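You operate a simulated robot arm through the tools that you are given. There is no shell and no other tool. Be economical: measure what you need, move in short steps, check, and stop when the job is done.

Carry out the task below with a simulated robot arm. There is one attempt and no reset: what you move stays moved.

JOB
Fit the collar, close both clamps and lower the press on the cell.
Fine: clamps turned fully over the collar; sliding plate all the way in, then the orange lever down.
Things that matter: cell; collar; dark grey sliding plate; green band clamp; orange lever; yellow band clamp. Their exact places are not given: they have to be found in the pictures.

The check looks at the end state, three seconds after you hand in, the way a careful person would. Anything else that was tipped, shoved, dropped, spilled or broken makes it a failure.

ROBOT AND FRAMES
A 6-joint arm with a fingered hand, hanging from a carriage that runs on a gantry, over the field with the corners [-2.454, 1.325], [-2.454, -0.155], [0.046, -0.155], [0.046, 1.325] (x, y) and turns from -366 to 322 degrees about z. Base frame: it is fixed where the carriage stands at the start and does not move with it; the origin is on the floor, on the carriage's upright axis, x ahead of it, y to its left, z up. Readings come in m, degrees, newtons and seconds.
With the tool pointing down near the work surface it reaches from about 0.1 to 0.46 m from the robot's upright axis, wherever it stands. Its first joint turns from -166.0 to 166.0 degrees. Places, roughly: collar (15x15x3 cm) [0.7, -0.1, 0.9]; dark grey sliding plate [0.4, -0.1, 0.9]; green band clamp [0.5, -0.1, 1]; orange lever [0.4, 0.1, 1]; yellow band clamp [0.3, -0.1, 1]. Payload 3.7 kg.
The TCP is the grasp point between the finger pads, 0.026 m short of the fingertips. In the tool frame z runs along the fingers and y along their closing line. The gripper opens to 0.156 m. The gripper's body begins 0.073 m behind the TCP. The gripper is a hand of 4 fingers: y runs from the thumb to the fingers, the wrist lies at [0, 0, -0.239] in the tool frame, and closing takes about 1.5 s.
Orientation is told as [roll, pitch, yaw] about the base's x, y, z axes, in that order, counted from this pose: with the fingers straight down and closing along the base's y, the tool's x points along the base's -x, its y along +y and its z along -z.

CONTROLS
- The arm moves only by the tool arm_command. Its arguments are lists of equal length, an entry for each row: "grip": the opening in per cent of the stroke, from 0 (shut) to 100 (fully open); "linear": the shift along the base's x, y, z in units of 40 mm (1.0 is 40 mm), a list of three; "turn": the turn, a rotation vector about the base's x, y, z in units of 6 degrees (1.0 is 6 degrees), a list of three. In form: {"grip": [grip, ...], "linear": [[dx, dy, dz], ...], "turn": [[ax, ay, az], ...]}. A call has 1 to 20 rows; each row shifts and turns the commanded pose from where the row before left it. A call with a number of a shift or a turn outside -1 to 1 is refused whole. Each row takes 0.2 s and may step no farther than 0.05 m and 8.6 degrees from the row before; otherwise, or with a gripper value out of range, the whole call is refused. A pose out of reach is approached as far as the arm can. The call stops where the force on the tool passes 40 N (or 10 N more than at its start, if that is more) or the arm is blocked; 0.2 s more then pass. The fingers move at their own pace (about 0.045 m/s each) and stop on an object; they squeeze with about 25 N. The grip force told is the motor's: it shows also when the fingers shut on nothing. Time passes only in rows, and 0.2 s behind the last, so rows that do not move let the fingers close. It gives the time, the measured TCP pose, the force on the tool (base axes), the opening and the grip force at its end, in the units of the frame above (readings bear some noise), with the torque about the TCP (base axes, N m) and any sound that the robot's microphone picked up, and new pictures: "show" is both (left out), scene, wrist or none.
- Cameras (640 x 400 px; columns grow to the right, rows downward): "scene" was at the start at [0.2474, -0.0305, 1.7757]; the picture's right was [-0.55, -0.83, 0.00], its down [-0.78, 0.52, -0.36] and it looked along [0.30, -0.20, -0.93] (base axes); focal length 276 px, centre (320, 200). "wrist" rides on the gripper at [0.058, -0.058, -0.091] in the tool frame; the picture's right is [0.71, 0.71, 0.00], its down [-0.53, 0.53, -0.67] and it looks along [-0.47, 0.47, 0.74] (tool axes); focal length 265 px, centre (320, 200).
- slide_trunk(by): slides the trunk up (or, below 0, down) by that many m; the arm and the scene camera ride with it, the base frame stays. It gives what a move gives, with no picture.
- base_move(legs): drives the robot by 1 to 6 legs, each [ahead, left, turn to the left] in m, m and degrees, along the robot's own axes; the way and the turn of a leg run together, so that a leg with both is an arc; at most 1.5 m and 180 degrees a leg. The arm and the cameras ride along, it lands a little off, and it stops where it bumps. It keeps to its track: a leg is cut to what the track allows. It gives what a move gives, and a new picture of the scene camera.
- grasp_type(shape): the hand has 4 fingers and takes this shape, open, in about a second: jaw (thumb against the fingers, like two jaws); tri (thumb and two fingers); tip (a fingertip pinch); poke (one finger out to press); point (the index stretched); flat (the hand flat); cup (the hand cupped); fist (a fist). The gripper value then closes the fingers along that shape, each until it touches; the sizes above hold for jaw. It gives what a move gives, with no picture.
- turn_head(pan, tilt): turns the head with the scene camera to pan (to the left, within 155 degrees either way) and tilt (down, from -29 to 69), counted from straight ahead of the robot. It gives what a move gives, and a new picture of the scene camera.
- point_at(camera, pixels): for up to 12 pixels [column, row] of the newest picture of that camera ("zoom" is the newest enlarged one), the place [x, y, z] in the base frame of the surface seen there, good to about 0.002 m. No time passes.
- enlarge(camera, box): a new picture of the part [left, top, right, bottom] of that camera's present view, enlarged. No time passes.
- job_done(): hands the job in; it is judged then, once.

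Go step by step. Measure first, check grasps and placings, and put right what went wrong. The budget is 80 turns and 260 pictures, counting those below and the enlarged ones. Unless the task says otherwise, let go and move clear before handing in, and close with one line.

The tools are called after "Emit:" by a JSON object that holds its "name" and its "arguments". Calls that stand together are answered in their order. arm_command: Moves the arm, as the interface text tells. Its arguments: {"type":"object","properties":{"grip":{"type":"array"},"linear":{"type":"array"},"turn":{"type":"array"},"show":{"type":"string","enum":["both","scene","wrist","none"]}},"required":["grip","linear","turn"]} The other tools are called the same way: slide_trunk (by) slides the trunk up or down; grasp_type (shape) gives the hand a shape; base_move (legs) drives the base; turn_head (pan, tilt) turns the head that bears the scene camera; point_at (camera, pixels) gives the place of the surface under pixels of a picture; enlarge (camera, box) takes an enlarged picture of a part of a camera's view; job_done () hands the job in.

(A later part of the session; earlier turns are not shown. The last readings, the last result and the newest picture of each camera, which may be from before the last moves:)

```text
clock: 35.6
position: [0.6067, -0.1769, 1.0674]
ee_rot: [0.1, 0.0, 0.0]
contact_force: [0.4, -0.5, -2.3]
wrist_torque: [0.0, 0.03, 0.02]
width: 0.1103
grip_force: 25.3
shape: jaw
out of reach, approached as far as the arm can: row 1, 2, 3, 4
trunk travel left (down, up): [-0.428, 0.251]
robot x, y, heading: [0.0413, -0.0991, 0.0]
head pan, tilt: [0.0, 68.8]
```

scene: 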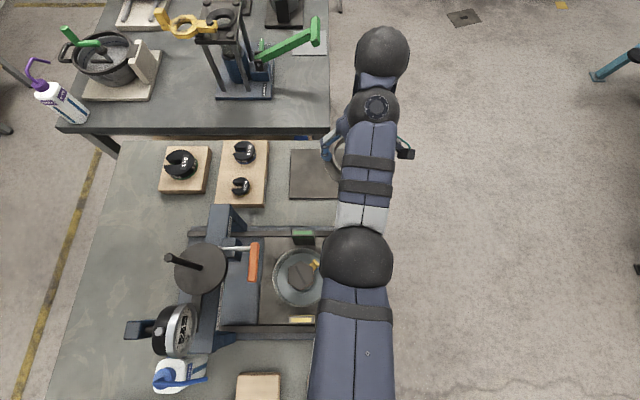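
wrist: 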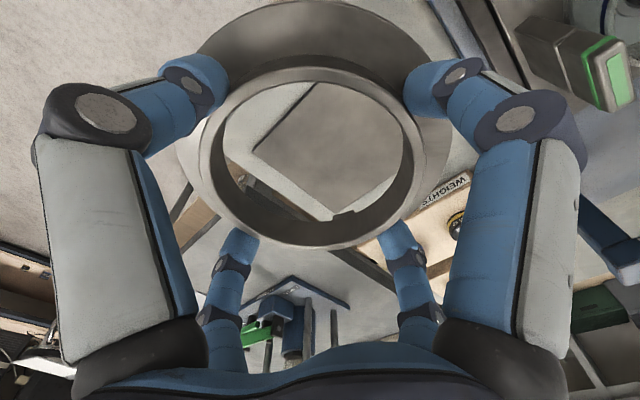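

Retracting is limited by the elbow's fold, so base moves will do that part. The cell is visible at (300,275), so I'll look there first for a slot.

Emit:
{"name": "enlarge", "arguments": {"camera": "scene", "box": [190, 215, 350, 335]}}

Emit:
{"name": "point_at", "arguments": {"camera": "zoom", "pixels": [[262, 115], [250, 255], [130, 130], [455, 90], [450, 405], [340, 230], [450, 170], [440, 235], [405, 150], [345, 180], [110, 210], [200, 130]]}}

```text
3.33 times, centred on (270, 275) of scene
```

zoom: 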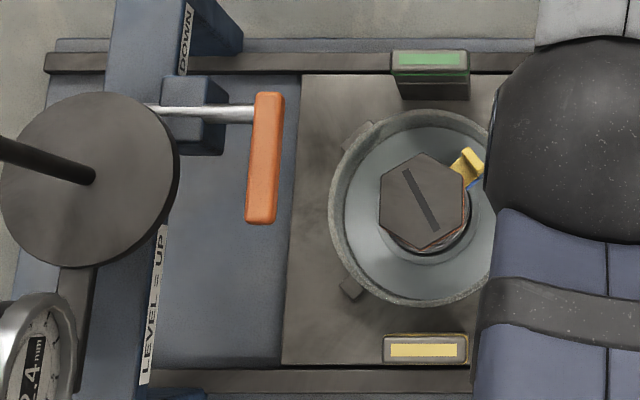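

```text
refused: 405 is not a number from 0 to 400
```

Emit:
{"name": "point_at", "arguments": {"camera": "zoom", "pixels": [[268, 98], [262, 218], [195, 110], [215, 114], [430, 62], [425, 350], [425, 200], [355, 160], [470, 165], [400, 285], [190, 90], [240, 113]]}}

Emit:
{"name": "base_move", "arguments": {"legs": [[-0.25, -0.05, 0]]}}

```text
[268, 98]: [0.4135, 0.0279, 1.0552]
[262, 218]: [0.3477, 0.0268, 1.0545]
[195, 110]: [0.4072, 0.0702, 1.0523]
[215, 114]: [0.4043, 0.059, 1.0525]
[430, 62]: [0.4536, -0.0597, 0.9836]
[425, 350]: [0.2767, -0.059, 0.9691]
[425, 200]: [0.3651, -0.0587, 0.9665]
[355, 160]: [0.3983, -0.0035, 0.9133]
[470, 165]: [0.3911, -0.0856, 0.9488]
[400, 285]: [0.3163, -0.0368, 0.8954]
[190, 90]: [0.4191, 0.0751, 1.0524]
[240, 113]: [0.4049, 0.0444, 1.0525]
```

```text
clock: 37.4
position: [0.3568, -0.233, 1.0683]
ee_rot: [0.0, -0.2, -0.7]
contact_force: [0.1, -1.0, -1.6]
wrist_torque: [0.01, 0.01, 0.0]
width: 0.1103
grip_force: 24.7
shape: jaw
trunk travel left (down, up): [-0.428, 0.251]
robot x, y, heading: [-0.2032, -0.148, -0.7]
head pan, tilt: [0.0, 68.8]
```

scene: 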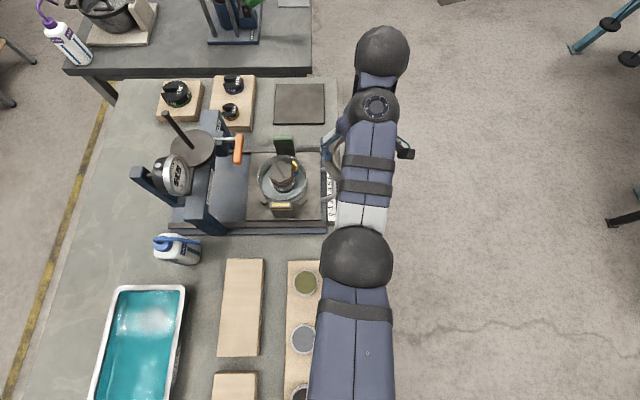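

The cell is now fully visible. I'll enlarge it from both cameras to find the key slot.

Emit:
{"name": "enlarge", "arguments": {"camera": "scene", "box": [230, 120, 340, 230]}}

Emit:
{"name": "point_at", "arguments": {"camera": "zoom", "pixels": [[200, 190], [210, 230], [300, 255], [382, 190], [370, 230], [260, 240], [320, 185], [230, 160]]}}

Emit:
{"name": "arm_command", "arguments": {"grip": [0], "linear": [[0, 0, 0]], "turn": [[0, 0, 0]], "show": "wrist"}}

```text
3.64 times, centred on (285, 175) of scene
```

zoom: 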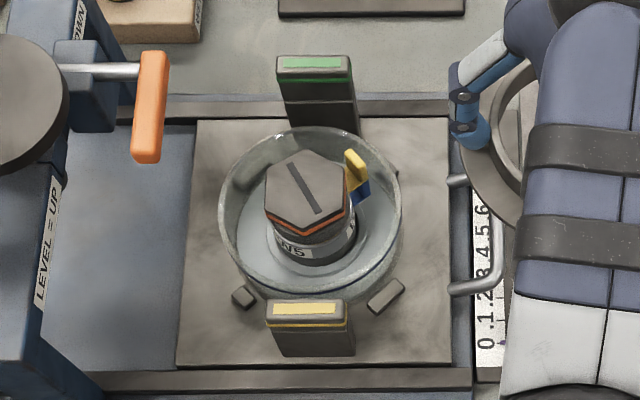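

```text
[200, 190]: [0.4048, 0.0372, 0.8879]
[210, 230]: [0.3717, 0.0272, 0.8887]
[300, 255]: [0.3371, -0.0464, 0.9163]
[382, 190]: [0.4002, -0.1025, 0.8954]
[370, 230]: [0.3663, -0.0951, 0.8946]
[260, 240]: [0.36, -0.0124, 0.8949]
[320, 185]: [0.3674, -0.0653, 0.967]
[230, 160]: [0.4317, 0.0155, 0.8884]
```

```text
clock: 37.8
position: [0.3557, -0.232, 1.0674]
ee_rot: [-0.1, -0.1, -0.6]
contact_force: [0.8, 0.6, -2.2]
wrist_torque: [-0.03, 0.02, 0.0]
width: 0.1103
grip_force: 25.8
shape: jaw
trunk travel left (down, up): [-0.428, 0.251]
robot x, y, heading: [-0.206, -0.1455, -0.4]
head pan, tilt: [0.0, 68.8]
```

wrist: 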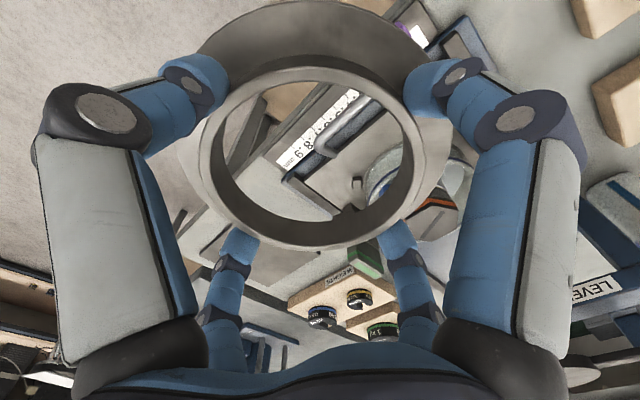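

The cell is a glass cup with a yellow/blue flag at about -45° from its centre. I'll look at the collar's key again against this brighter background, along with the visible flange.

Emit:
{"name": "enlarge", "arguments": {"camera": "wrist", "box": [180, 120, 460, 260]}}

Emit:
{"name": "enlarge", "arguments": {"camera": "scene", "box": [310, 110, 410, 200]}}

```text
2.29 times, centred on (320, 190) of wrist
```

zoom: 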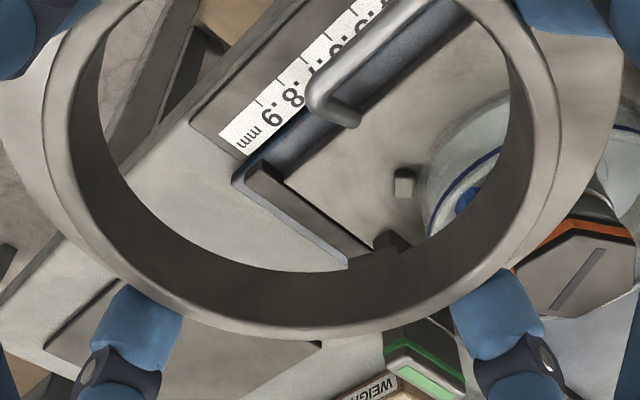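

```text
4.44 times, centred on (360, 155) of scene
```

zoom: 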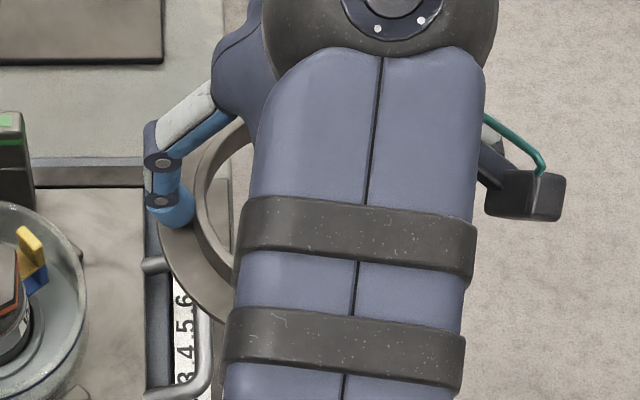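

I'll shift the hand so the wrist camera sees the cell through the collar's bore.

Emit:
{"name": "arm_command", "arguments": {"grip": [0, 0, 0], "linear": [[-0.6, 0.5, 0], [-0.6, 0.5, 0], [0, 0, 0]], "turn": [[0, 0, 0], [0, 0, 0], [0, 0, 0]]}}

Emit:
{"name": "enlarge", "arguments": {"camera": "wrist", "box": [190, 60, 450, 230]}}

```text
clock: 38.6
position: [0.3524, -0.1996, 1.0481]
ee_rot: [0.0, -0.1, -0.7]
contact_force: [-0.7, 0.3, -1.4]
wrist_torque: [0.0, 0.0, 0.01]
width: 0.1104
grip_force: 24.8
shape: jaw
out of reach, approached as far as the arm can: row 1, 2
trunk travel left (down, up): [-0.428, 0.251]
robot x, y, heading: [-0.2106, -0.1489, -0.8]
head pan, tilt: [0.0, 68.8]
```

scene: 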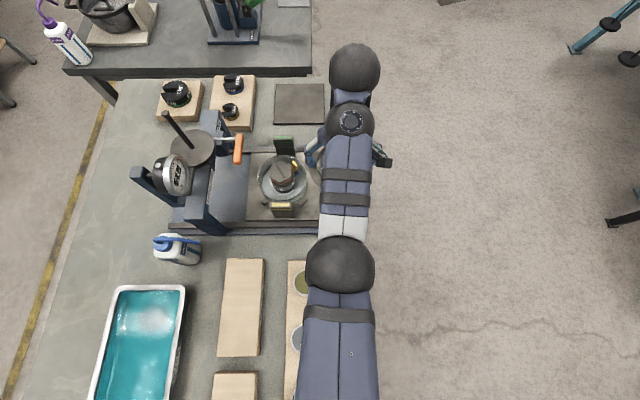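
wrist: 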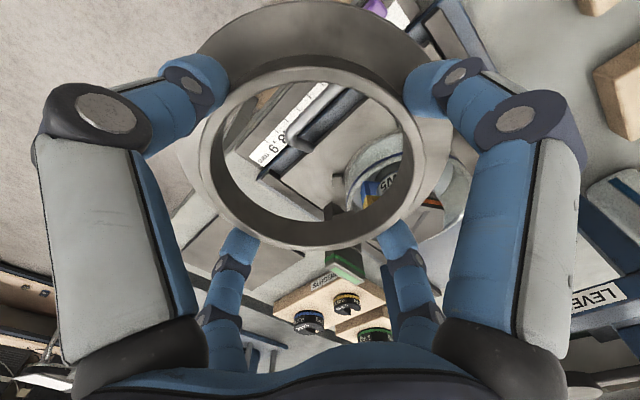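

```text
2.35 times, centred on (320, 145) of wrist
```

zoom: 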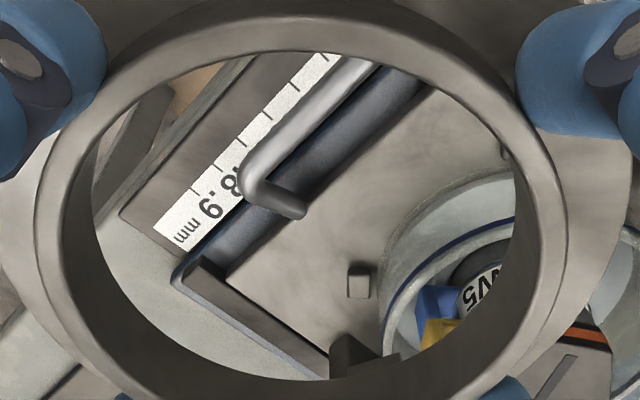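

I'll enlarge the cell strongly in the scene view to see its rim and flag.

Emit:
{"name": "enlarge", "arguments": {"camera": "scene", "box": [254, 145, 314, 215]}}

Emit:
{"name": "point_at", "arguments": {"camera": "zoom", "pixels": [[388, 95], [410, 120], [392, 150], [420, 130], [320, 100], [340, 80], [470, 170], [440, 260], [200, 235], [150, 170], [290, 290], [310, 65]]}}

```text
5.71 times, centred on (284, 180) of scene
```

zoom: 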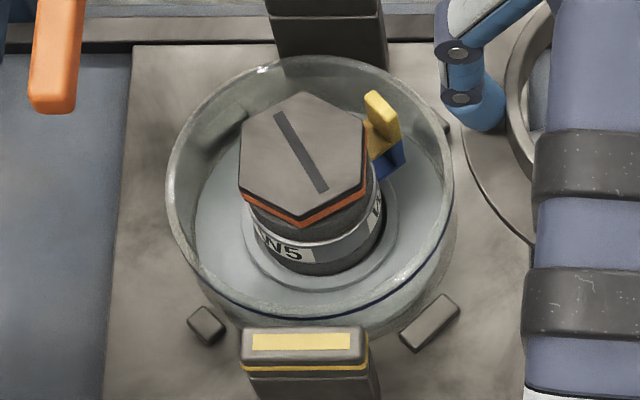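

```text
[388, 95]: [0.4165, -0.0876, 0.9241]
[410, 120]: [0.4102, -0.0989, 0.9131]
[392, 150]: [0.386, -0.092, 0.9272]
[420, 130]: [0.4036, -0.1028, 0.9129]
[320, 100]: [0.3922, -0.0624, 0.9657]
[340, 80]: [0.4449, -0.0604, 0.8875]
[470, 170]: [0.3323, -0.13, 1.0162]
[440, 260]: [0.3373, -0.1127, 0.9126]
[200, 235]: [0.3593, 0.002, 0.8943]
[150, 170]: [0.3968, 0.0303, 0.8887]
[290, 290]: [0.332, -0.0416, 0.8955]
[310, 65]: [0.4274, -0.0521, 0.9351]
```

The rim is at z≈0.935 and the cell centre is about (0.365,-0.0585). I'll probe the collar's lower edge near the tab to understand its geometry.

Emit:
{"name": "point_at", "arguments": {"camera": "wrist", "pixels": [[331, 206], [338, 207], [345, 208], [350, 210], [339, 214], [350, 215], [300, 215], [300, 219], [300, 223], [372, 206], [372, 212], [285, 217]]}}

Emit:
{"name": "enlarge", "arguments": {"camera": "wrist", "box": [300, 180, 390, 240]}}

```text
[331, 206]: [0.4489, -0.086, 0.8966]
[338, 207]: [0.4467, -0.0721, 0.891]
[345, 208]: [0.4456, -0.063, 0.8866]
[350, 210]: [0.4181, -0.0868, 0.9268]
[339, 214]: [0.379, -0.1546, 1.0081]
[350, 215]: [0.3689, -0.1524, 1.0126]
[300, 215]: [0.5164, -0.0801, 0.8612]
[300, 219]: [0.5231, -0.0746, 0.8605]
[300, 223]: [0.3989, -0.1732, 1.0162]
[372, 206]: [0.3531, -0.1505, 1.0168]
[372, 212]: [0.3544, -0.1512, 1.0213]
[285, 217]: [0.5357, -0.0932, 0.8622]
```

```text
6.67 times, centred on (345, 210) of wrist
```

zoom: 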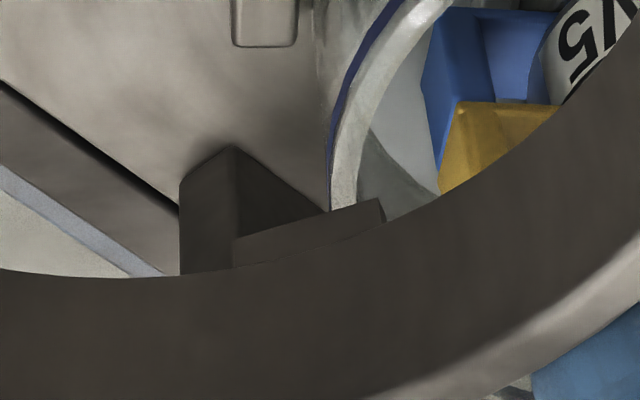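

The collar has small locating lugs about 5 mm below the flange at r≈52 mm, which fit inside the cup. The orange lever handle is close to the +y side, so I'll yaw the hand 50° to put its digits on diagonals and raise the trunk to free the elbow.

Emit:
{"name": "slide_trunk", "arguments": {"by": 0.12}}

Emit:
{"name": "arm_command", "arguments": {"grip": [0, 0, 0, 0, 0, 0, 0, 0, 0, 0], "linear": [[0, 0, -0.4], [0, 0, -0.4], [0, 0, -0.4], [0, 0, -0.3], [0, 0, 0], [0, 0, 0], [0, 0, 0], [0, 0, 0], [0, 0, 0], [0, 0, 0]], "turn": [[0, 0, 1], [0, 0, 1], [0, 0, 1], [0, 0, 1], [0, 0, 1], [0, 0, 1], [0, 0, 1], [0, 0, 1], [0, 0, 0.4], [0, 0, 0]]}}

```text
clock: 40.1
position: [0.351, -0.2006, 1.1679]
ee_rot: [-0.1, -0.3, -0.7]
contact_force: [-0.9, -0.8, -2.6]
wrist_torque: [0.01, 0.03, 0.0]
width: 0.1102
grip_force: 25.3
shape: jaw
trunk travel left (down, up): [-0.548, 0.131]
robot x, y, heading: [-0.207, -0.15, -0.6]
head pan, tilt: [0.0, 68.8]
```

```text
clock: 42.3
position: [0.3514, -0.1983, 1.108]
ee_rot: [0.0, -0.2, 49.7]
contact_force: [0.0, 0.1, -1.2]
wrist_torque: [-0.01, 0.0, -0.03]
width: 0.1103
grip_force: 24.7
shape: jaw
trunk travel left (down, up): [-0.548, 0.131]
robot x, y, heading: [-0.2042, -0.1493, -0.7]
head pan, tilt: [0.0, 68.8]
```

scene: 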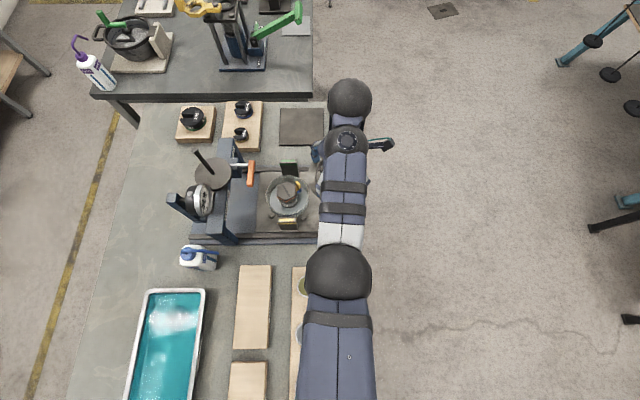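
wrist: 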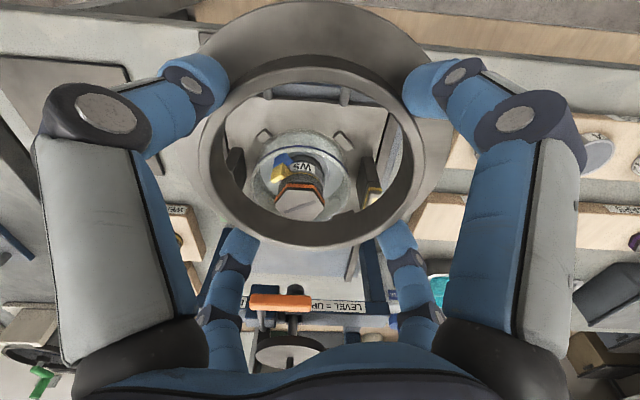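

That gives a clear view of the cell through the bore. I'll enlarge it.

Emit:
{"name": "enlarge", "arguments": {"camera": "wrist", "box": [210, 80, 420, 230]}}

Emit:
{"name": "enlarge", "arguments": {"camera": "wrist", "box": [240, 270, 380, 370]}}

```text
2.67 times, centred on (315, 155) of wrist
```

zoom: 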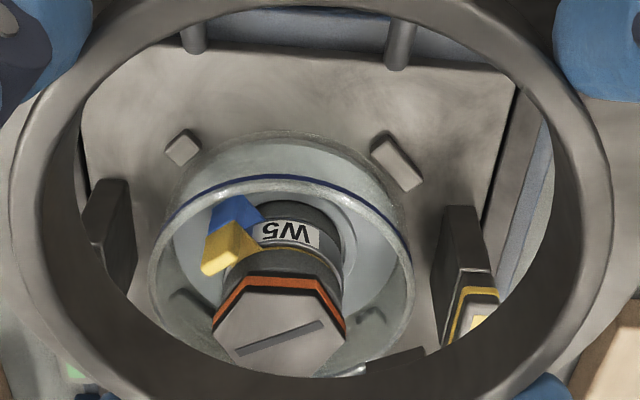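

```text
4.00 times, centred on (310, 320) of wrist
```

zoom: 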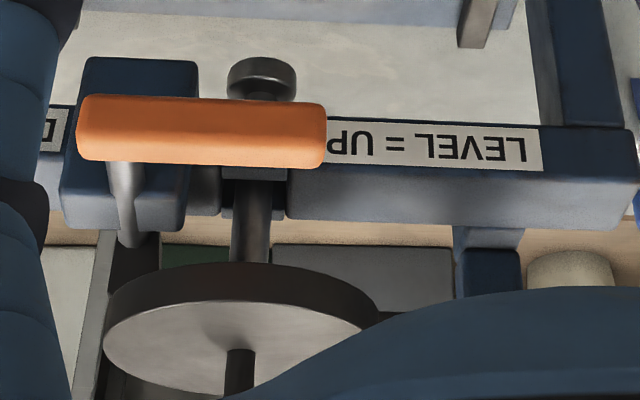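

There is no slot on the rim, so orientation is free. The labels read "LEVEL = UP" and "DOWN". I'll move above the cell centre at safe height.

Emit:
{"name": "arm_command", "arguments": {"grip": [0, 0, 0, 0, 0, 0], "linear": [[0.1, 0.8, 0], [0.1, 0.8, 0], [0.1, 0.8, 0], [0.04, 0.8, 0], [0, 0.25, 0], [0, 0, 0]], "turn": [[0, 0, 0], [0, 0, 0], [0, 0, 0], [0, 0, 0], [0, 0, 0], [0, 0, 0]]}}

Emit:
{"name": "enlarge", "arguments": {"camera": "scene", "box": [220, 130, 370, 240]}}

```text
clock: 43.7
position: [0.3624, -0.0602, 1.1079]
ee_rot: [0.0, -0.1, 49.7]
contact_force: [0.4, 0.5, -0.8]
wrist_torque: [-0.01, 0.0, -0.03]
width: 0.1101
grip_force: 25.1
shape: jaw
trunk travel left (down, up): [-0.548, 0.131]
robot x, y, heading: [-0.2066, -0.1452, -0.8]
head pan, tilt: [0.0, 68.8]
```

scene: 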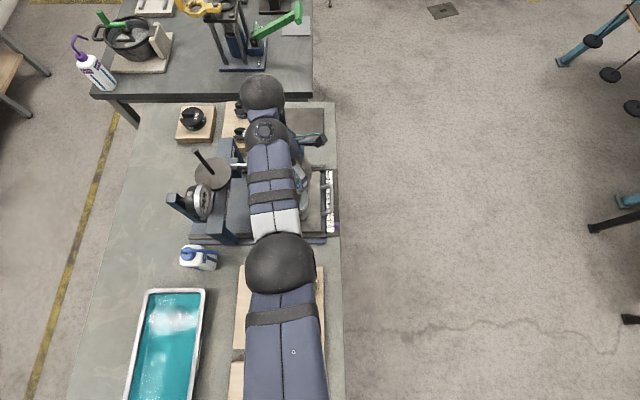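
wrist: 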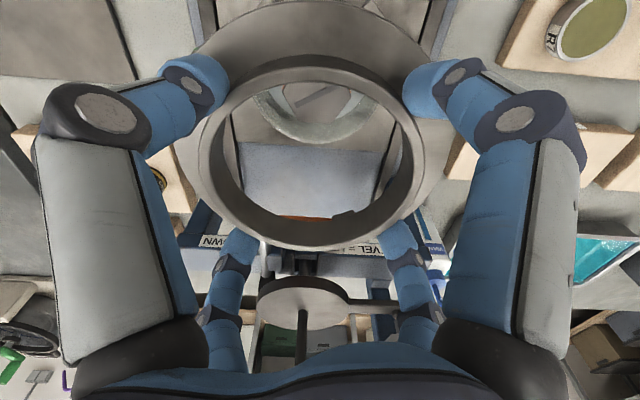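

```text
3.64 times, centred on (295, 185) of scene
```

zoom: 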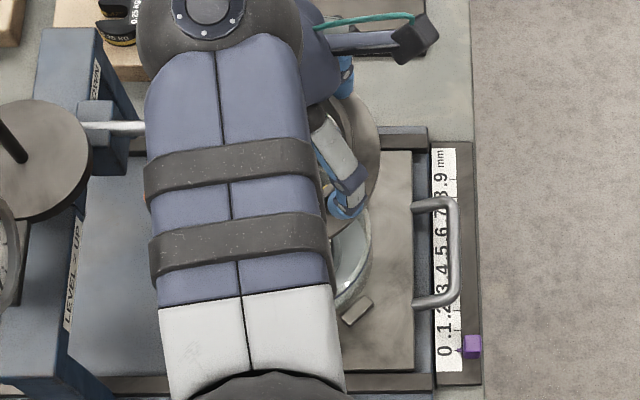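

I'll measure points on the neck's top face to get the collar's centre relative to the TCP.

Emit:
{"name": "point_at", "arguments": {"camera": "wrist", "pixels": [[205, 165], [418, 150], [310, 64], [310, 243], [235, 95], [385, 90], [240, 215], [385, 225], [215, 40], [440, 165], [300, 15], [290, 100]]}}

```text
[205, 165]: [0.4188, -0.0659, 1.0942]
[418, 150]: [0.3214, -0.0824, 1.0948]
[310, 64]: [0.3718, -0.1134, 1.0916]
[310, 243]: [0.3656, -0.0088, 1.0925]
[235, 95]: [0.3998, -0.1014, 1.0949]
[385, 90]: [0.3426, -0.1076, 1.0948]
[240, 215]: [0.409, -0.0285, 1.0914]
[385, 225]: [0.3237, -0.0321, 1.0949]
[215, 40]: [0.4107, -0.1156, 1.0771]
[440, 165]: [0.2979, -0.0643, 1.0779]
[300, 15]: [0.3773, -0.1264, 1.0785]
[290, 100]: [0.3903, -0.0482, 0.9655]
```

The collar centre is about 4 mm in +x from the TCP. I'll get rim points of the cup to refine the cell centre.

Emit:
{"name": "enlarge", "arguments": {"camera": "wrist", "box": [230, 70, 390, 170]}}

Emit:
{"name": "point_at", "arguments": {"camera": "zoom", "pixels": [[150, 165], [280, 275], [420, 280], [530, 180], [345, 290], [220, 240], [490, 240]]}}

```text
4.00 times, centred on (310, 120) of wrist
```

zoom: 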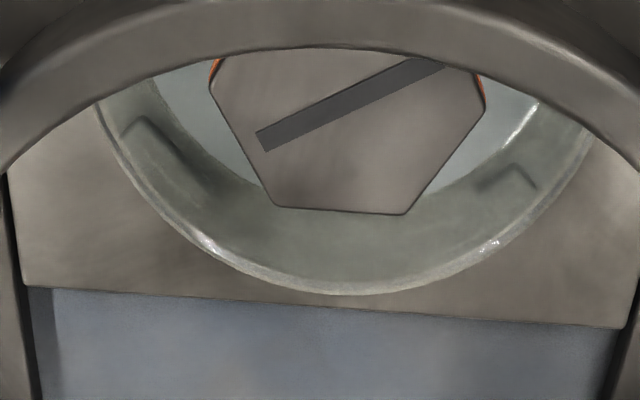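

```text
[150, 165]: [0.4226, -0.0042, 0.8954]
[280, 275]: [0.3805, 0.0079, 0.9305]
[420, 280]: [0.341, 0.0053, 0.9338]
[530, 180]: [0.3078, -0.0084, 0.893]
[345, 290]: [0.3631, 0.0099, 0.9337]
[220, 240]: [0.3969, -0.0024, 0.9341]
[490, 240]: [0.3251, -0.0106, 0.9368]
```

The cell centre is about (0.364,-0.0575), so I'll shift (-2.5,+3.5) mm and descend to just above the rim, watching the forces.

Emit:
{"name": "arm_command", "arguments": {"grip": [0, 0, 0, 0, 0, 0, 0, 0], "linear": [[-0.06, 0.085, -0.2], [0, 0, -0.4], [0, 0, -0.4], [0, 0, -0.4], [0, 0, -0.4], [0, 0, -0.4], [0, 0, -0.4], [0, 0, -0.3]], "turn": [[0, 0, 0], [0, 0, 0], [0, 0, 0], [0, 0, 0], [0, 0, 0], [0, 0, 0], [0, 0, 0], [0, 0, 0]]}}

Emit:
{"name": "enlarge", "arguments": {"camera": "scene", "box": [220, 130, 370, 240]}}

```text
clock: 45.5
position: [0.3483, -0.0611, 1.0011]
ee_rot: [0.0, -0.1, 49.8]
contact_force: [-2.3, 0.3, 9.0]
wrist_torque: [-0.01, 0.81, -0.01]
width: 0.1096
grip_force: 24.9
shape: jaw
out of reach, approached as far as the arm can: row 6, 7, 8
trunk travel left (down, up): [-0.548, 0.131]
robot x, y, heading: [-0.205, -0.1474, -0.3]
head pan, tilt: [0.0, 68.8]
```

scene: 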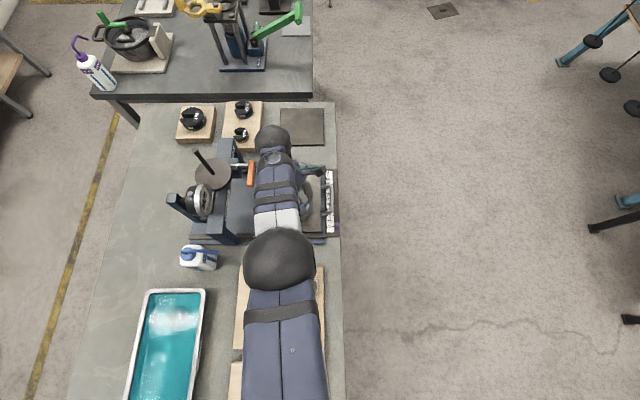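
wrist: 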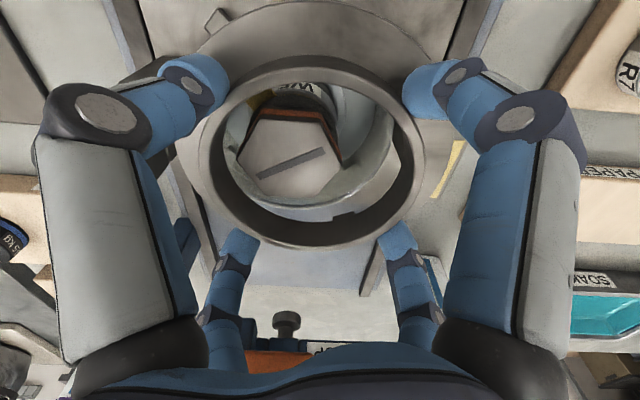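

```text
3.64 times, centred on (295, 185) of scene
```

zoom: 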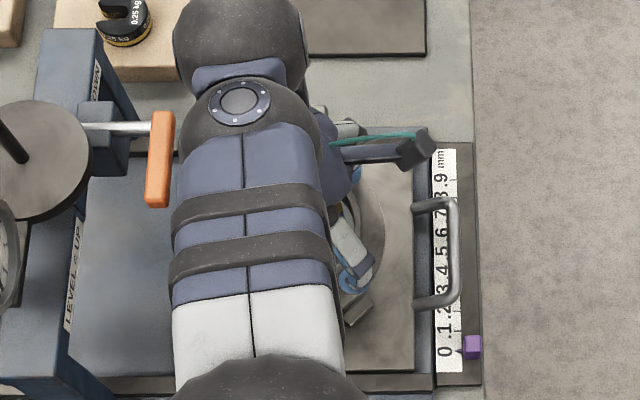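

Reach fell short and the collar drifted 12 mm in -x, touching the yellow clamp's top with 9 N. I'll lift straight off with the trunk at once and check.

Emit:
{"name": "slide_trunk", "arguments": {"by": 0.035}}

Emit:
{"name": "arm_command", "arguments": {"grip": [0, 0, 0], "linear": [[0, 0, 0.5], [0, 0, 0.5], [0, 0, 0.5]], "turn": [[0, 0, 0], [0, 0, 0], [0, 0, 0]]}}

Emit:
{"name": "enlarge", "arguments": {"camera": "wrist", "box": [180, 0, 480, 200]}}

```text
clock: 46.3
position: [0.3471, -0.0616, 1.0339]
ee_rot: [0.0, -0.2, 49.6]
contact_force: [0.0, -0.5, -2.4]
wrist_torque: [0.0, -0.01, 0.0]
width: 0.1097
grip_force: 25.4
shape: jaw
trunk travel left (down, up): [-0.583, 0.096]
robot x, y, heading: [-0.2065, -0.149, -0.5]
head pan, tilt: [0.0, 68.8]
```

```text
clock: 47.1
position: [0.3448, -0.061, 1.0965]
ee_rot: [0.1, -0.2, 49.6]
contact_force: [0.3, 0.5, -2.6]
wrist_torque: [-0.02, 0.02, 0.02]
width: 0.1096
grip_force: 24.7
shape: jaw
trunk travel left (down, up): [-0.583, 0.096]
robot x, y, heading: [-0.2048, -0.1449, -0.6]
head pan, tilt: [0.0, 68.8]
```

scene: 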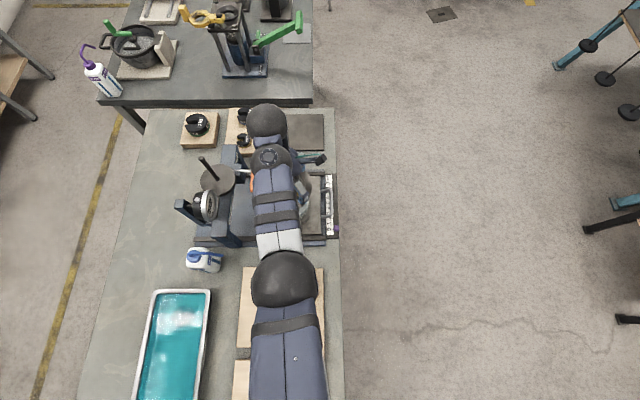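
wrist: 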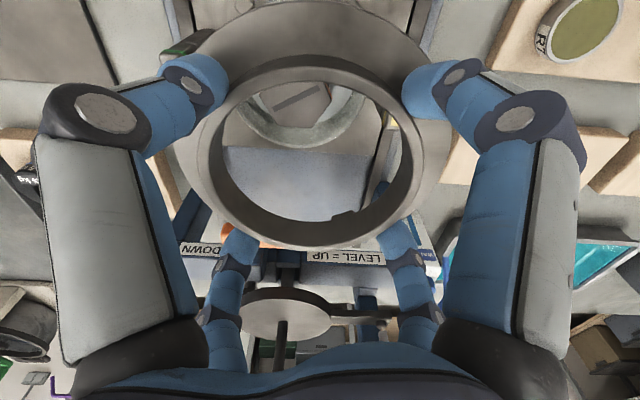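

```text
2.00 times, centred on (330, 100) of wrist
```

zoom: 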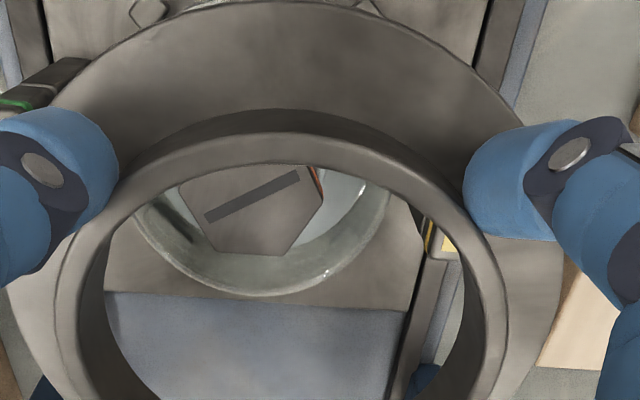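

I lifted clear. I'll bring the base 8 cm ahead so the cell is comfortably within reach.

Emit:
{"name": "base_move", "arguments": {"legs": [[0.08, 0, 0.5]]}}

Emit:
{"name": "arm_command", "arguments": {"grip": [0, 0, 0, 0], "linear": [[-0.5, 0, 0], [-0.5, 0, 0], [-0.5, 0, 0], [0, 0, 0]], "turn": [[0, 0, 0], [0, 0, 0], [0, 0, 0], [0, 0, 0]]}}

Emit:
{"name": "point_at", "arguments": {"camera": "wrist", "pixels": [[205, 165], [418, 150], [310, 64], [310, 243], [235, 95], [385, 90], [240, 215], [385, 225], [215, 40], [440, 165], [300, 15]]}}

```text
clock: 48.2
position: [0.4248, -0.055, 1.0957]
ee_rot: [0.0, -0.2, 50.4]
contact_force: [0.2, -0.2, -1.3]
wrist_torque: [-0.01, -0.02, -0.01]
width: 0.1094
grip_force: 25.1
shape: jaw
trunk travel left (down, up): [-0.583, 0.096]
robot x, y, heading: [-0.1249, -0.1481, -0.3]
head pan, tilt: [0.0, 68.8]
```

scene: 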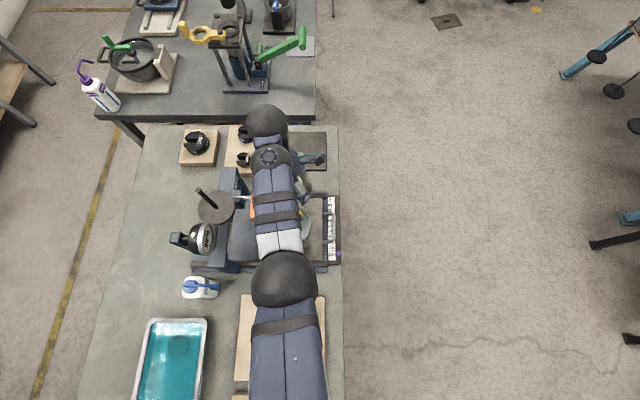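

```text
clock: 49.2
position: [0.3632, -0.0539, 1.0953]
ee_rot: [0.0, -0.1, 50.5]
contact_force: [-0.2, -0.8, -2.5]
wrist_torque: [-0.02, -0.01, 0.01]
width: 0.1096
grip_force: 25.0
shape: jaw
trunk travel left (down, up): [-0.583, 0.096]
robot x, y, heading: [-0.125, -0.1472, -0.0]
head pan, tilt: [0.0, 68.8]
```

scene: 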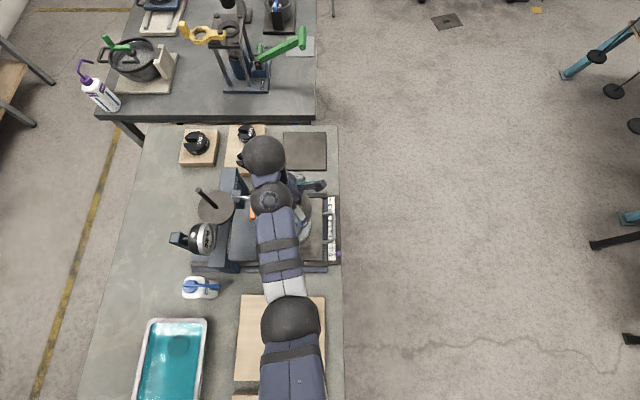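
wrist: 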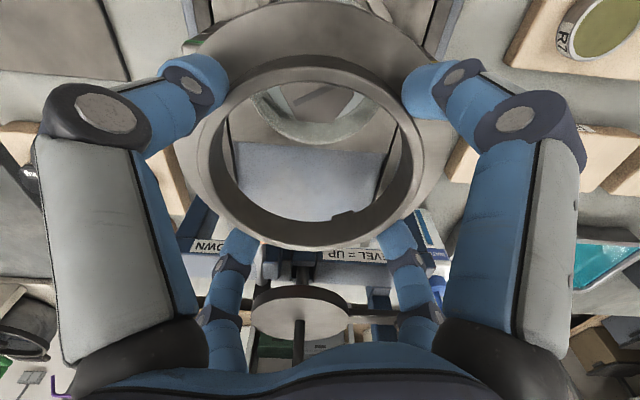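

```text
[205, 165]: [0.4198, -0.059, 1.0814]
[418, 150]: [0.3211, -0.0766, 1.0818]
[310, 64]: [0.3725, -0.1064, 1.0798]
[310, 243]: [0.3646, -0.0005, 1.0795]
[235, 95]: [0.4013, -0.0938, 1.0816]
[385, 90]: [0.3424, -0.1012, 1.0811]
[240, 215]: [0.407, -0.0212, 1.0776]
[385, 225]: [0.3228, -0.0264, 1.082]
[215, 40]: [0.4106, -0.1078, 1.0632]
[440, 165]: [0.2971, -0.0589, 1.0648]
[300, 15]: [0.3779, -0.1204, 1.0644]
```

The collar is still level, centred 3.5 mm in +x of the TCP. I'll shift (-3,-4) mm, lower the trunk 5 cm, then descend with small arm steps.

Emit:
{"name": "arm_command", "arguments": {"grip": [0, 0], "linear": [[-0.075, -0.1, 0], [0, 0, 0]], "turn": [[0, 0, 0], [0, 0, 0]], "show": "none"}}

Emit:
{"name": "slide_trunk", "arguments": {"by": -0.05}}

Emit:
{"name": "arm_command", "arguments": {"grip": [0, 0, 0, 0, 0], "linear": [[0, 0, -0.35], [0, 0, -0.35], [0, 0, -0.35], [0, 0, -0.2], [0, 0, 0]], "turn": [[0, 0, 0], [0, 0, 0], [0, 0, 0], [0, 0, 0], [0, 0, 0]], "show": "wrist"}}

Emit:
{"name": "point_at", "arguments": {"camera": "wrist", "pixels": [[205, 165], [418, 150], [310, 64], [310, 243]]}}

Emit:
{"name": "enlarge", "arguments": {"camera": "wrist", "box": [160, 0, 480, 250]}}

```text
clock: 49.8
position: [0.3606, -0.059, 1.0949]
ee_rot: [0.0, 0.0, 50.4]
contact_force: [0.4, -0.1, -1.8]
wrist_torque: [-0.03, 0.01, 0.02]
width: 0.1094
grip_force: 24.7
shape: jaw
trunk travel left (down, up): [-0.583, 0.096]
robot x, y, heading: [-0.1227, -0.147, 0.3]
head pan, tilt: [0.0, 68.8]
```

```text
clock: 50.7
position: [0.3611, -0.0582, 1.0455]
ee_rot: [0.0, -0.1, 50.4]
contact_force: [-0.4, -0.2, -2.2]
wrist_torque: [-0.01, 0.01, -0.02]
width: 0.1096
grip_force: 25.2
shape: jaw
trunk travel left (down, up): [-0.533, 0.146]
robot x, y, heading: [-0.1245, -0.1455, -0.0]
head pan, tilt: [0.0, 68.8]
```

```text
clock: 51.9
position: [0.3613, -0.0579, 0.994]
ee_rot: [0.1, -0.3, 50.4]
contact_force: [-0.5, 0.6, -2.6]
wrist_torque: [0.0, -0.02, 0.0]
width: 0.1096
grip_force: 24.7
shape: jaw
trunk travel left (down, up): [-0.533, 0.146]
robot x, y, heading: [-0.1228, -0.1449, 0.1]
head pan, tilt: [0.0, 68.8]
```

wrist: 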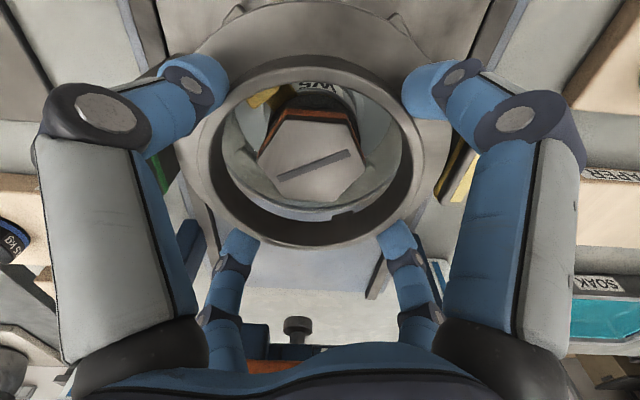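

```text
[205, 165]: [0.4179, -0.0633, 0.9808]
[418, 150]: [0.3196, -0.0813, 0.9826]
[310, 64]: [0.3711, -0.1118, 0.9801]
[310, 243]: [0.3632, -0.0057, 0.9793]
```

```text
1.60 times, centred on (320, 125) of wrist
```

zoom: 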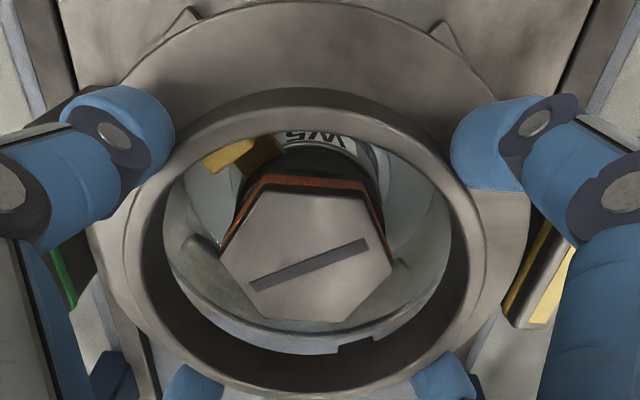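

It looks concentric. I'll descend the last 24 mm slowly, watching for contact force.

Emit:
{"name": "arm_command", "arguments": {"grip": [0, 0, 0, 0, 0, 0, 0, 0], "linear": [[-0.02, 0.02, -0.1], [0, 0, -0.1], [0, 0, -0.1], [0, 0, -0.1], [0, 0, -0.05], [0, 0, -0.05], [0, 0, -0.05], [0, 0, 0]], "turn": [[0, 0, 0], [0, 0, 0], [0, 0, 0], [0, 0, 0], [0, 0, 0], [0, 0, 0], [0, 0, 0], [0, 0, 0]], "show": "wrist"}}

```text
clock: 53.7
position: [0.3582, -0.0581, 0.9738]
ee_rot: [-0.1, -0.2, 50.4]
contact_force: [-0.9, 0.6, -1.9]
wrist_torque: [-0.02, 0.03, -0.02]
width: 0.1094
grip_force: 25.7
shape: jaw
trunk travel left (down, up): [-0.533, 0.146]
robot x, y, heading: [-0.1245, -0.1468, -0.2]
head pan, tilt: [0.0, 68.8]
```

wrist: 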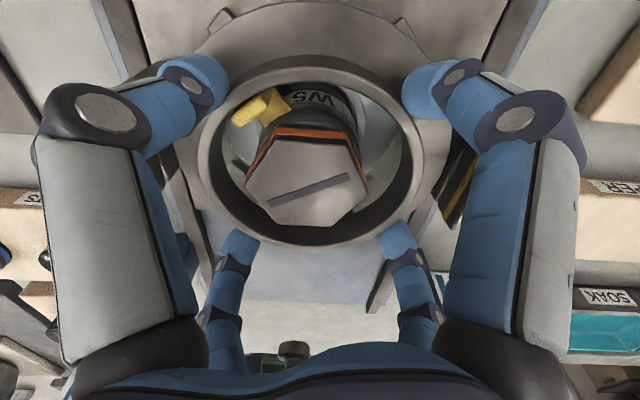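

No contact yet, and x drifted about 2 mm. I'll correct it and continue down in 1–2 mm steps.

Emit:
{"name": "arm_command", "arguments": {"grip": [0, 0, 0, 0, 0], "linear": [[0.05, 0, 0], [0, 0, -0.04], [0, 0, -0.04], [0, 0, -0.04], [0, 0, 0]], "turn": [[0, 0, 0], [0, 0, 0], [0, 0, 0], [0, 0, 0], [0, 0, 0]], "show": "none"}}

```text
clock: 54.9
position: [0.3645, -0.0583, 0.9694]
ee_rot: [-0.1, -0.3, 50.4]
contact_force: [-8.4, -0.7, 29.6]
wrist_torque: [-0.03, 0.07, -0.14]
width: 0.1089
grip_force: 24.8
shape: jaw
trunk travel left (down, up): [-0.533, 0.146]
robot x, y, heading: [-0.1249, -0.1489, -0.2]
head pan, tilt: [0.0, 68.8]
```

There is contact at z 0.9694 with 30 N, close to the expected seating height. I'll relax slightly and look.

Emit:
{"name": "arm_command", "arguments": {"grip": [0, 0], "linear": [[-0.05, 0, 0.04], [0, 0, 0]], "turn": [[0, 0, 0], [0, 0, 0]]}}

Emit:
{"name": "enlarge", "arguments": {"camera": "wrist", "box": [160, 0, 480, 250]}}

Emit:
{"name": "enlarge", "arguments": {"camera": "scene", "box": [220, 160, 360, 280]}}

Emit:
{"name": "point_at", "arguments": {"camera": "wrist", "pixels": [[205, 165], [418, 150], [310, 64], [310, 243], [215, 40], [440, 165], [300, 15]]}}

```text
clock: 55.5
position: [0.3624, -0.0589, 0.9709]
ee_rot: [-0.2, -0.3, 50.5]
contact_force: [2.8, 0.4, 21.3]
wrist_torque: [-0.02, -0.13, -0.02]
width: 0.1085
grip_force: 25.3
shape: jaw
trunk travel left (down, up): [-0.533, 0.146]
robot x, y, heading: [-0.1208, -0.1502, 0.0]
head pan, tilt: [0.0, 68.8]
```

scene: 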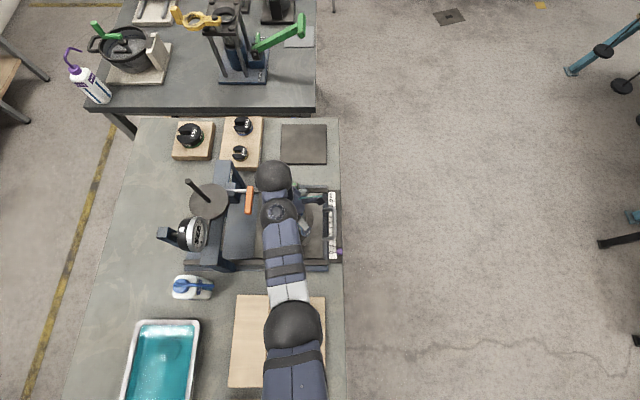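
wrist: 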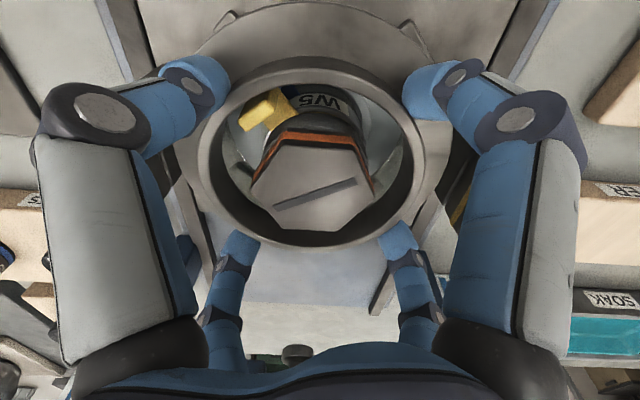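

```text
1.60 times, centred on (320, 125) of wrist
```

zoom: 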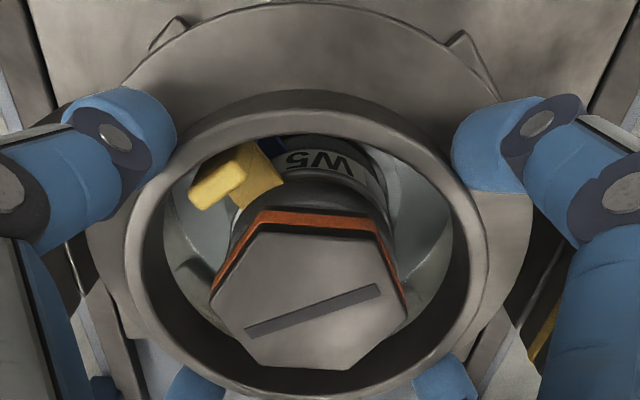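

```text
3.33 times, centred on (290, 220) of scene
```

zoom: 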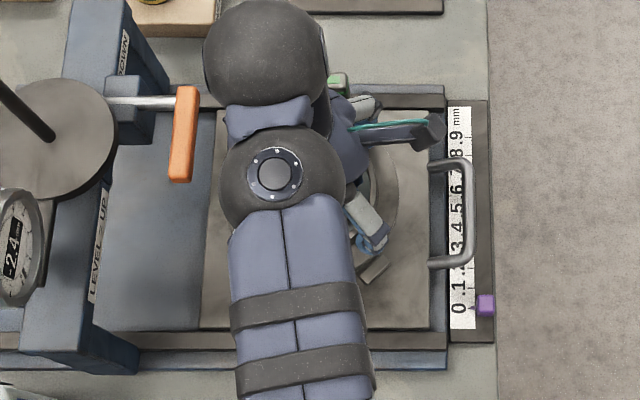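

```text
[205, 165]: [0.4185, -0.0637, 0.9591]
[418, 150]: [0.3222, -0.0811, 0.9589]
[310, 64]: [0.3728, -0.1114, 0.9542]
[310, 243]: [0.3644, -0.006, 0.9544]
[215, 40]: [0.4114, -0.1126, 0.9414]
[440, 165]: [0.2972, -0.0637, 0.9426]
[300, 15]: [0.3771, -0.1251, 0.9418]
```

The flange top is at z 0.942, which fits flange-on-rim, and the lug is no longer visible (it's inside the cup). I'll relieve the remaining force, then release and lift away.

Emit:
{"name": "arm_command", "arguments": {"grip": [0, 0, 10, 30, 50, 70, 90, 100, 100, 100, 100], "linear": [[0, 0, 0.03], [0, 0, 0], [0, 0, 0], [0, 0, 0], [0, 0, 0], [0, 0, 0], [0, 0, 0], [0, 0, 0], [0, 0, 0], [0, 0, 0], [0, 0, 0]], "turn": [[0, 0, 0], [0, 0, 0], [0, 0, 0], [0, 0, 0], [0, 0, 0], [0, 0, 0], [0, 0, 0], [0, 0, 0], [0, 0, 0], [0, 0, 0], [0, 0, 0]], "show": "wrist"}}

```text
clock: 57.9
position: [0.36, -0.0585, 0.9704]
ee_rot: [0.0, -0.2, 50.4]
contact_force: [-0.5, 0.6, 0.3]
wrist_torque: [-0.01, 0.01, 0.02]
width: 0.1559
grip_force: 0.0
shape: jaw
trunk travel left (down, up): [-0.533, 0.146]
robot x, y, heading: [-0.1222, -0.148, 0.1]
head pan, tilt: [0.0, 68.8]
```

wrist: 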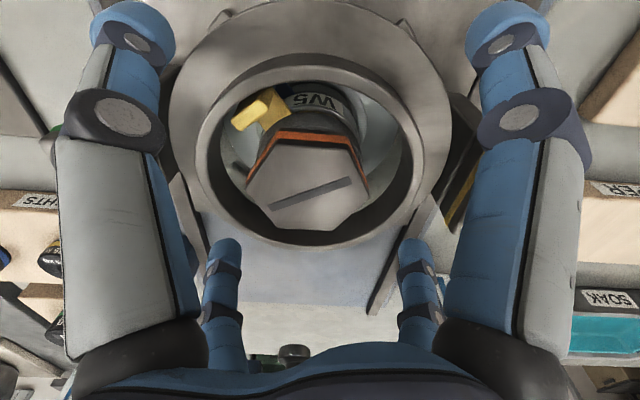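

Released with no residual force. I'll rise straight up and back off to -y to inspect the seating.

Emit:
{"name": "slide_trunk", "arguments": {"by": 0.08}}

Emit:
{"name": "arm_command", "arguments": {"grip": [100, 100, 100, 100, 100, 100], "linear": [[0, 0, 0.7], [0, 0, 0.7], [0, -0.9, 0], [0, -0.9, 0], [0, -0.9, 0], [0, -0.9, 0]], "turn": [[0, 0, 0], [0, 0, 0], [0, 0, 0], [0, 0, 0], [0, 0, 0], [0, 0, 0]]}}

Emit:
{"name": "enlarge", "arguments": {"camera": "wrist", "box": [180, 80, 440, 260]}}

Emit:
{"name": "enlarge", "arguments": {"camera": "scene", "box": [220, 160, 340, 280]}}

```text
clock: 59.0
position: [0.3593, -0.0585, 1.0508]
ee_rot: [0.0, -0.1, 50.5]
contact_force: [1.0, -0.8, 0.4]
wrist_torque: [-0.02, 0.01, 0.02]
width: 0.1557
grip_force: 0.0
shape: jaw
trunk travel left (down, up): [-0.613, 0.066]
robot x, y, heading: [-0.1237, -0.1459, 0.1]
head pan, tilt: [0.0, 68.8]
```

```text
clock: 60.5
position: [0.3595, -0.2029, 1.1076]
ee_rot: [0.1, -0.3, 50.4]
contact_force: [-0.5, 0.3, 0.5]
wrist_torque: [0.01, 0.0, 0.02]
width: 0.1559
grip_force: 0.1
shape: jaw
trunk travel left (down, up): [-0.613, 0.066]
robot x, y, heading: [-0.1243, -0.1481, -0.1]
head pan, tilt: [0.0, 68.8]
```

scene: 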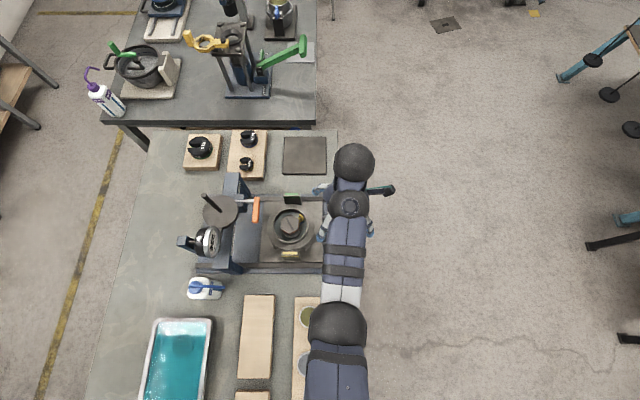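
wrist: 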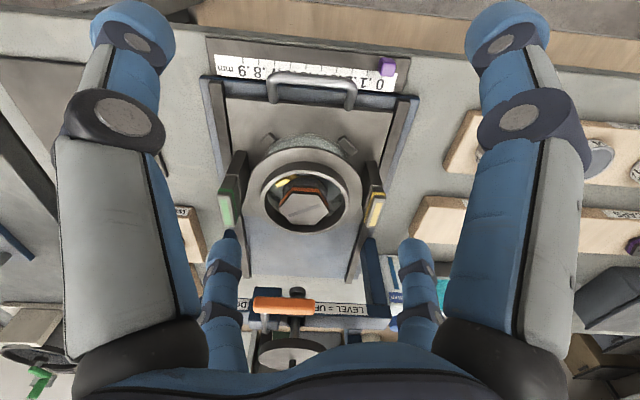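

```text
2.22 times, centred on (310, 170) of wrist
```

zoom: 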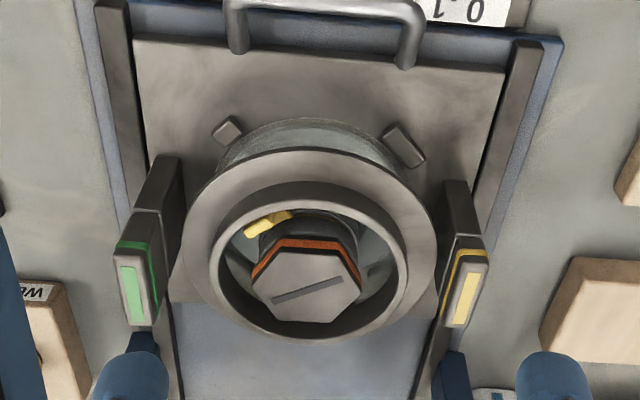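

```text
3.33 times, centred on (280, 220) of scene
```

zoom: 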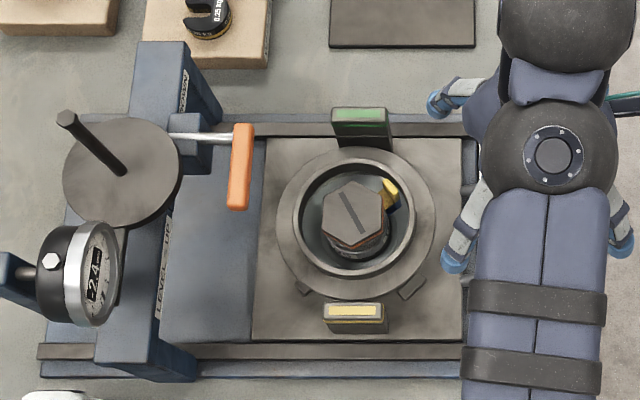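

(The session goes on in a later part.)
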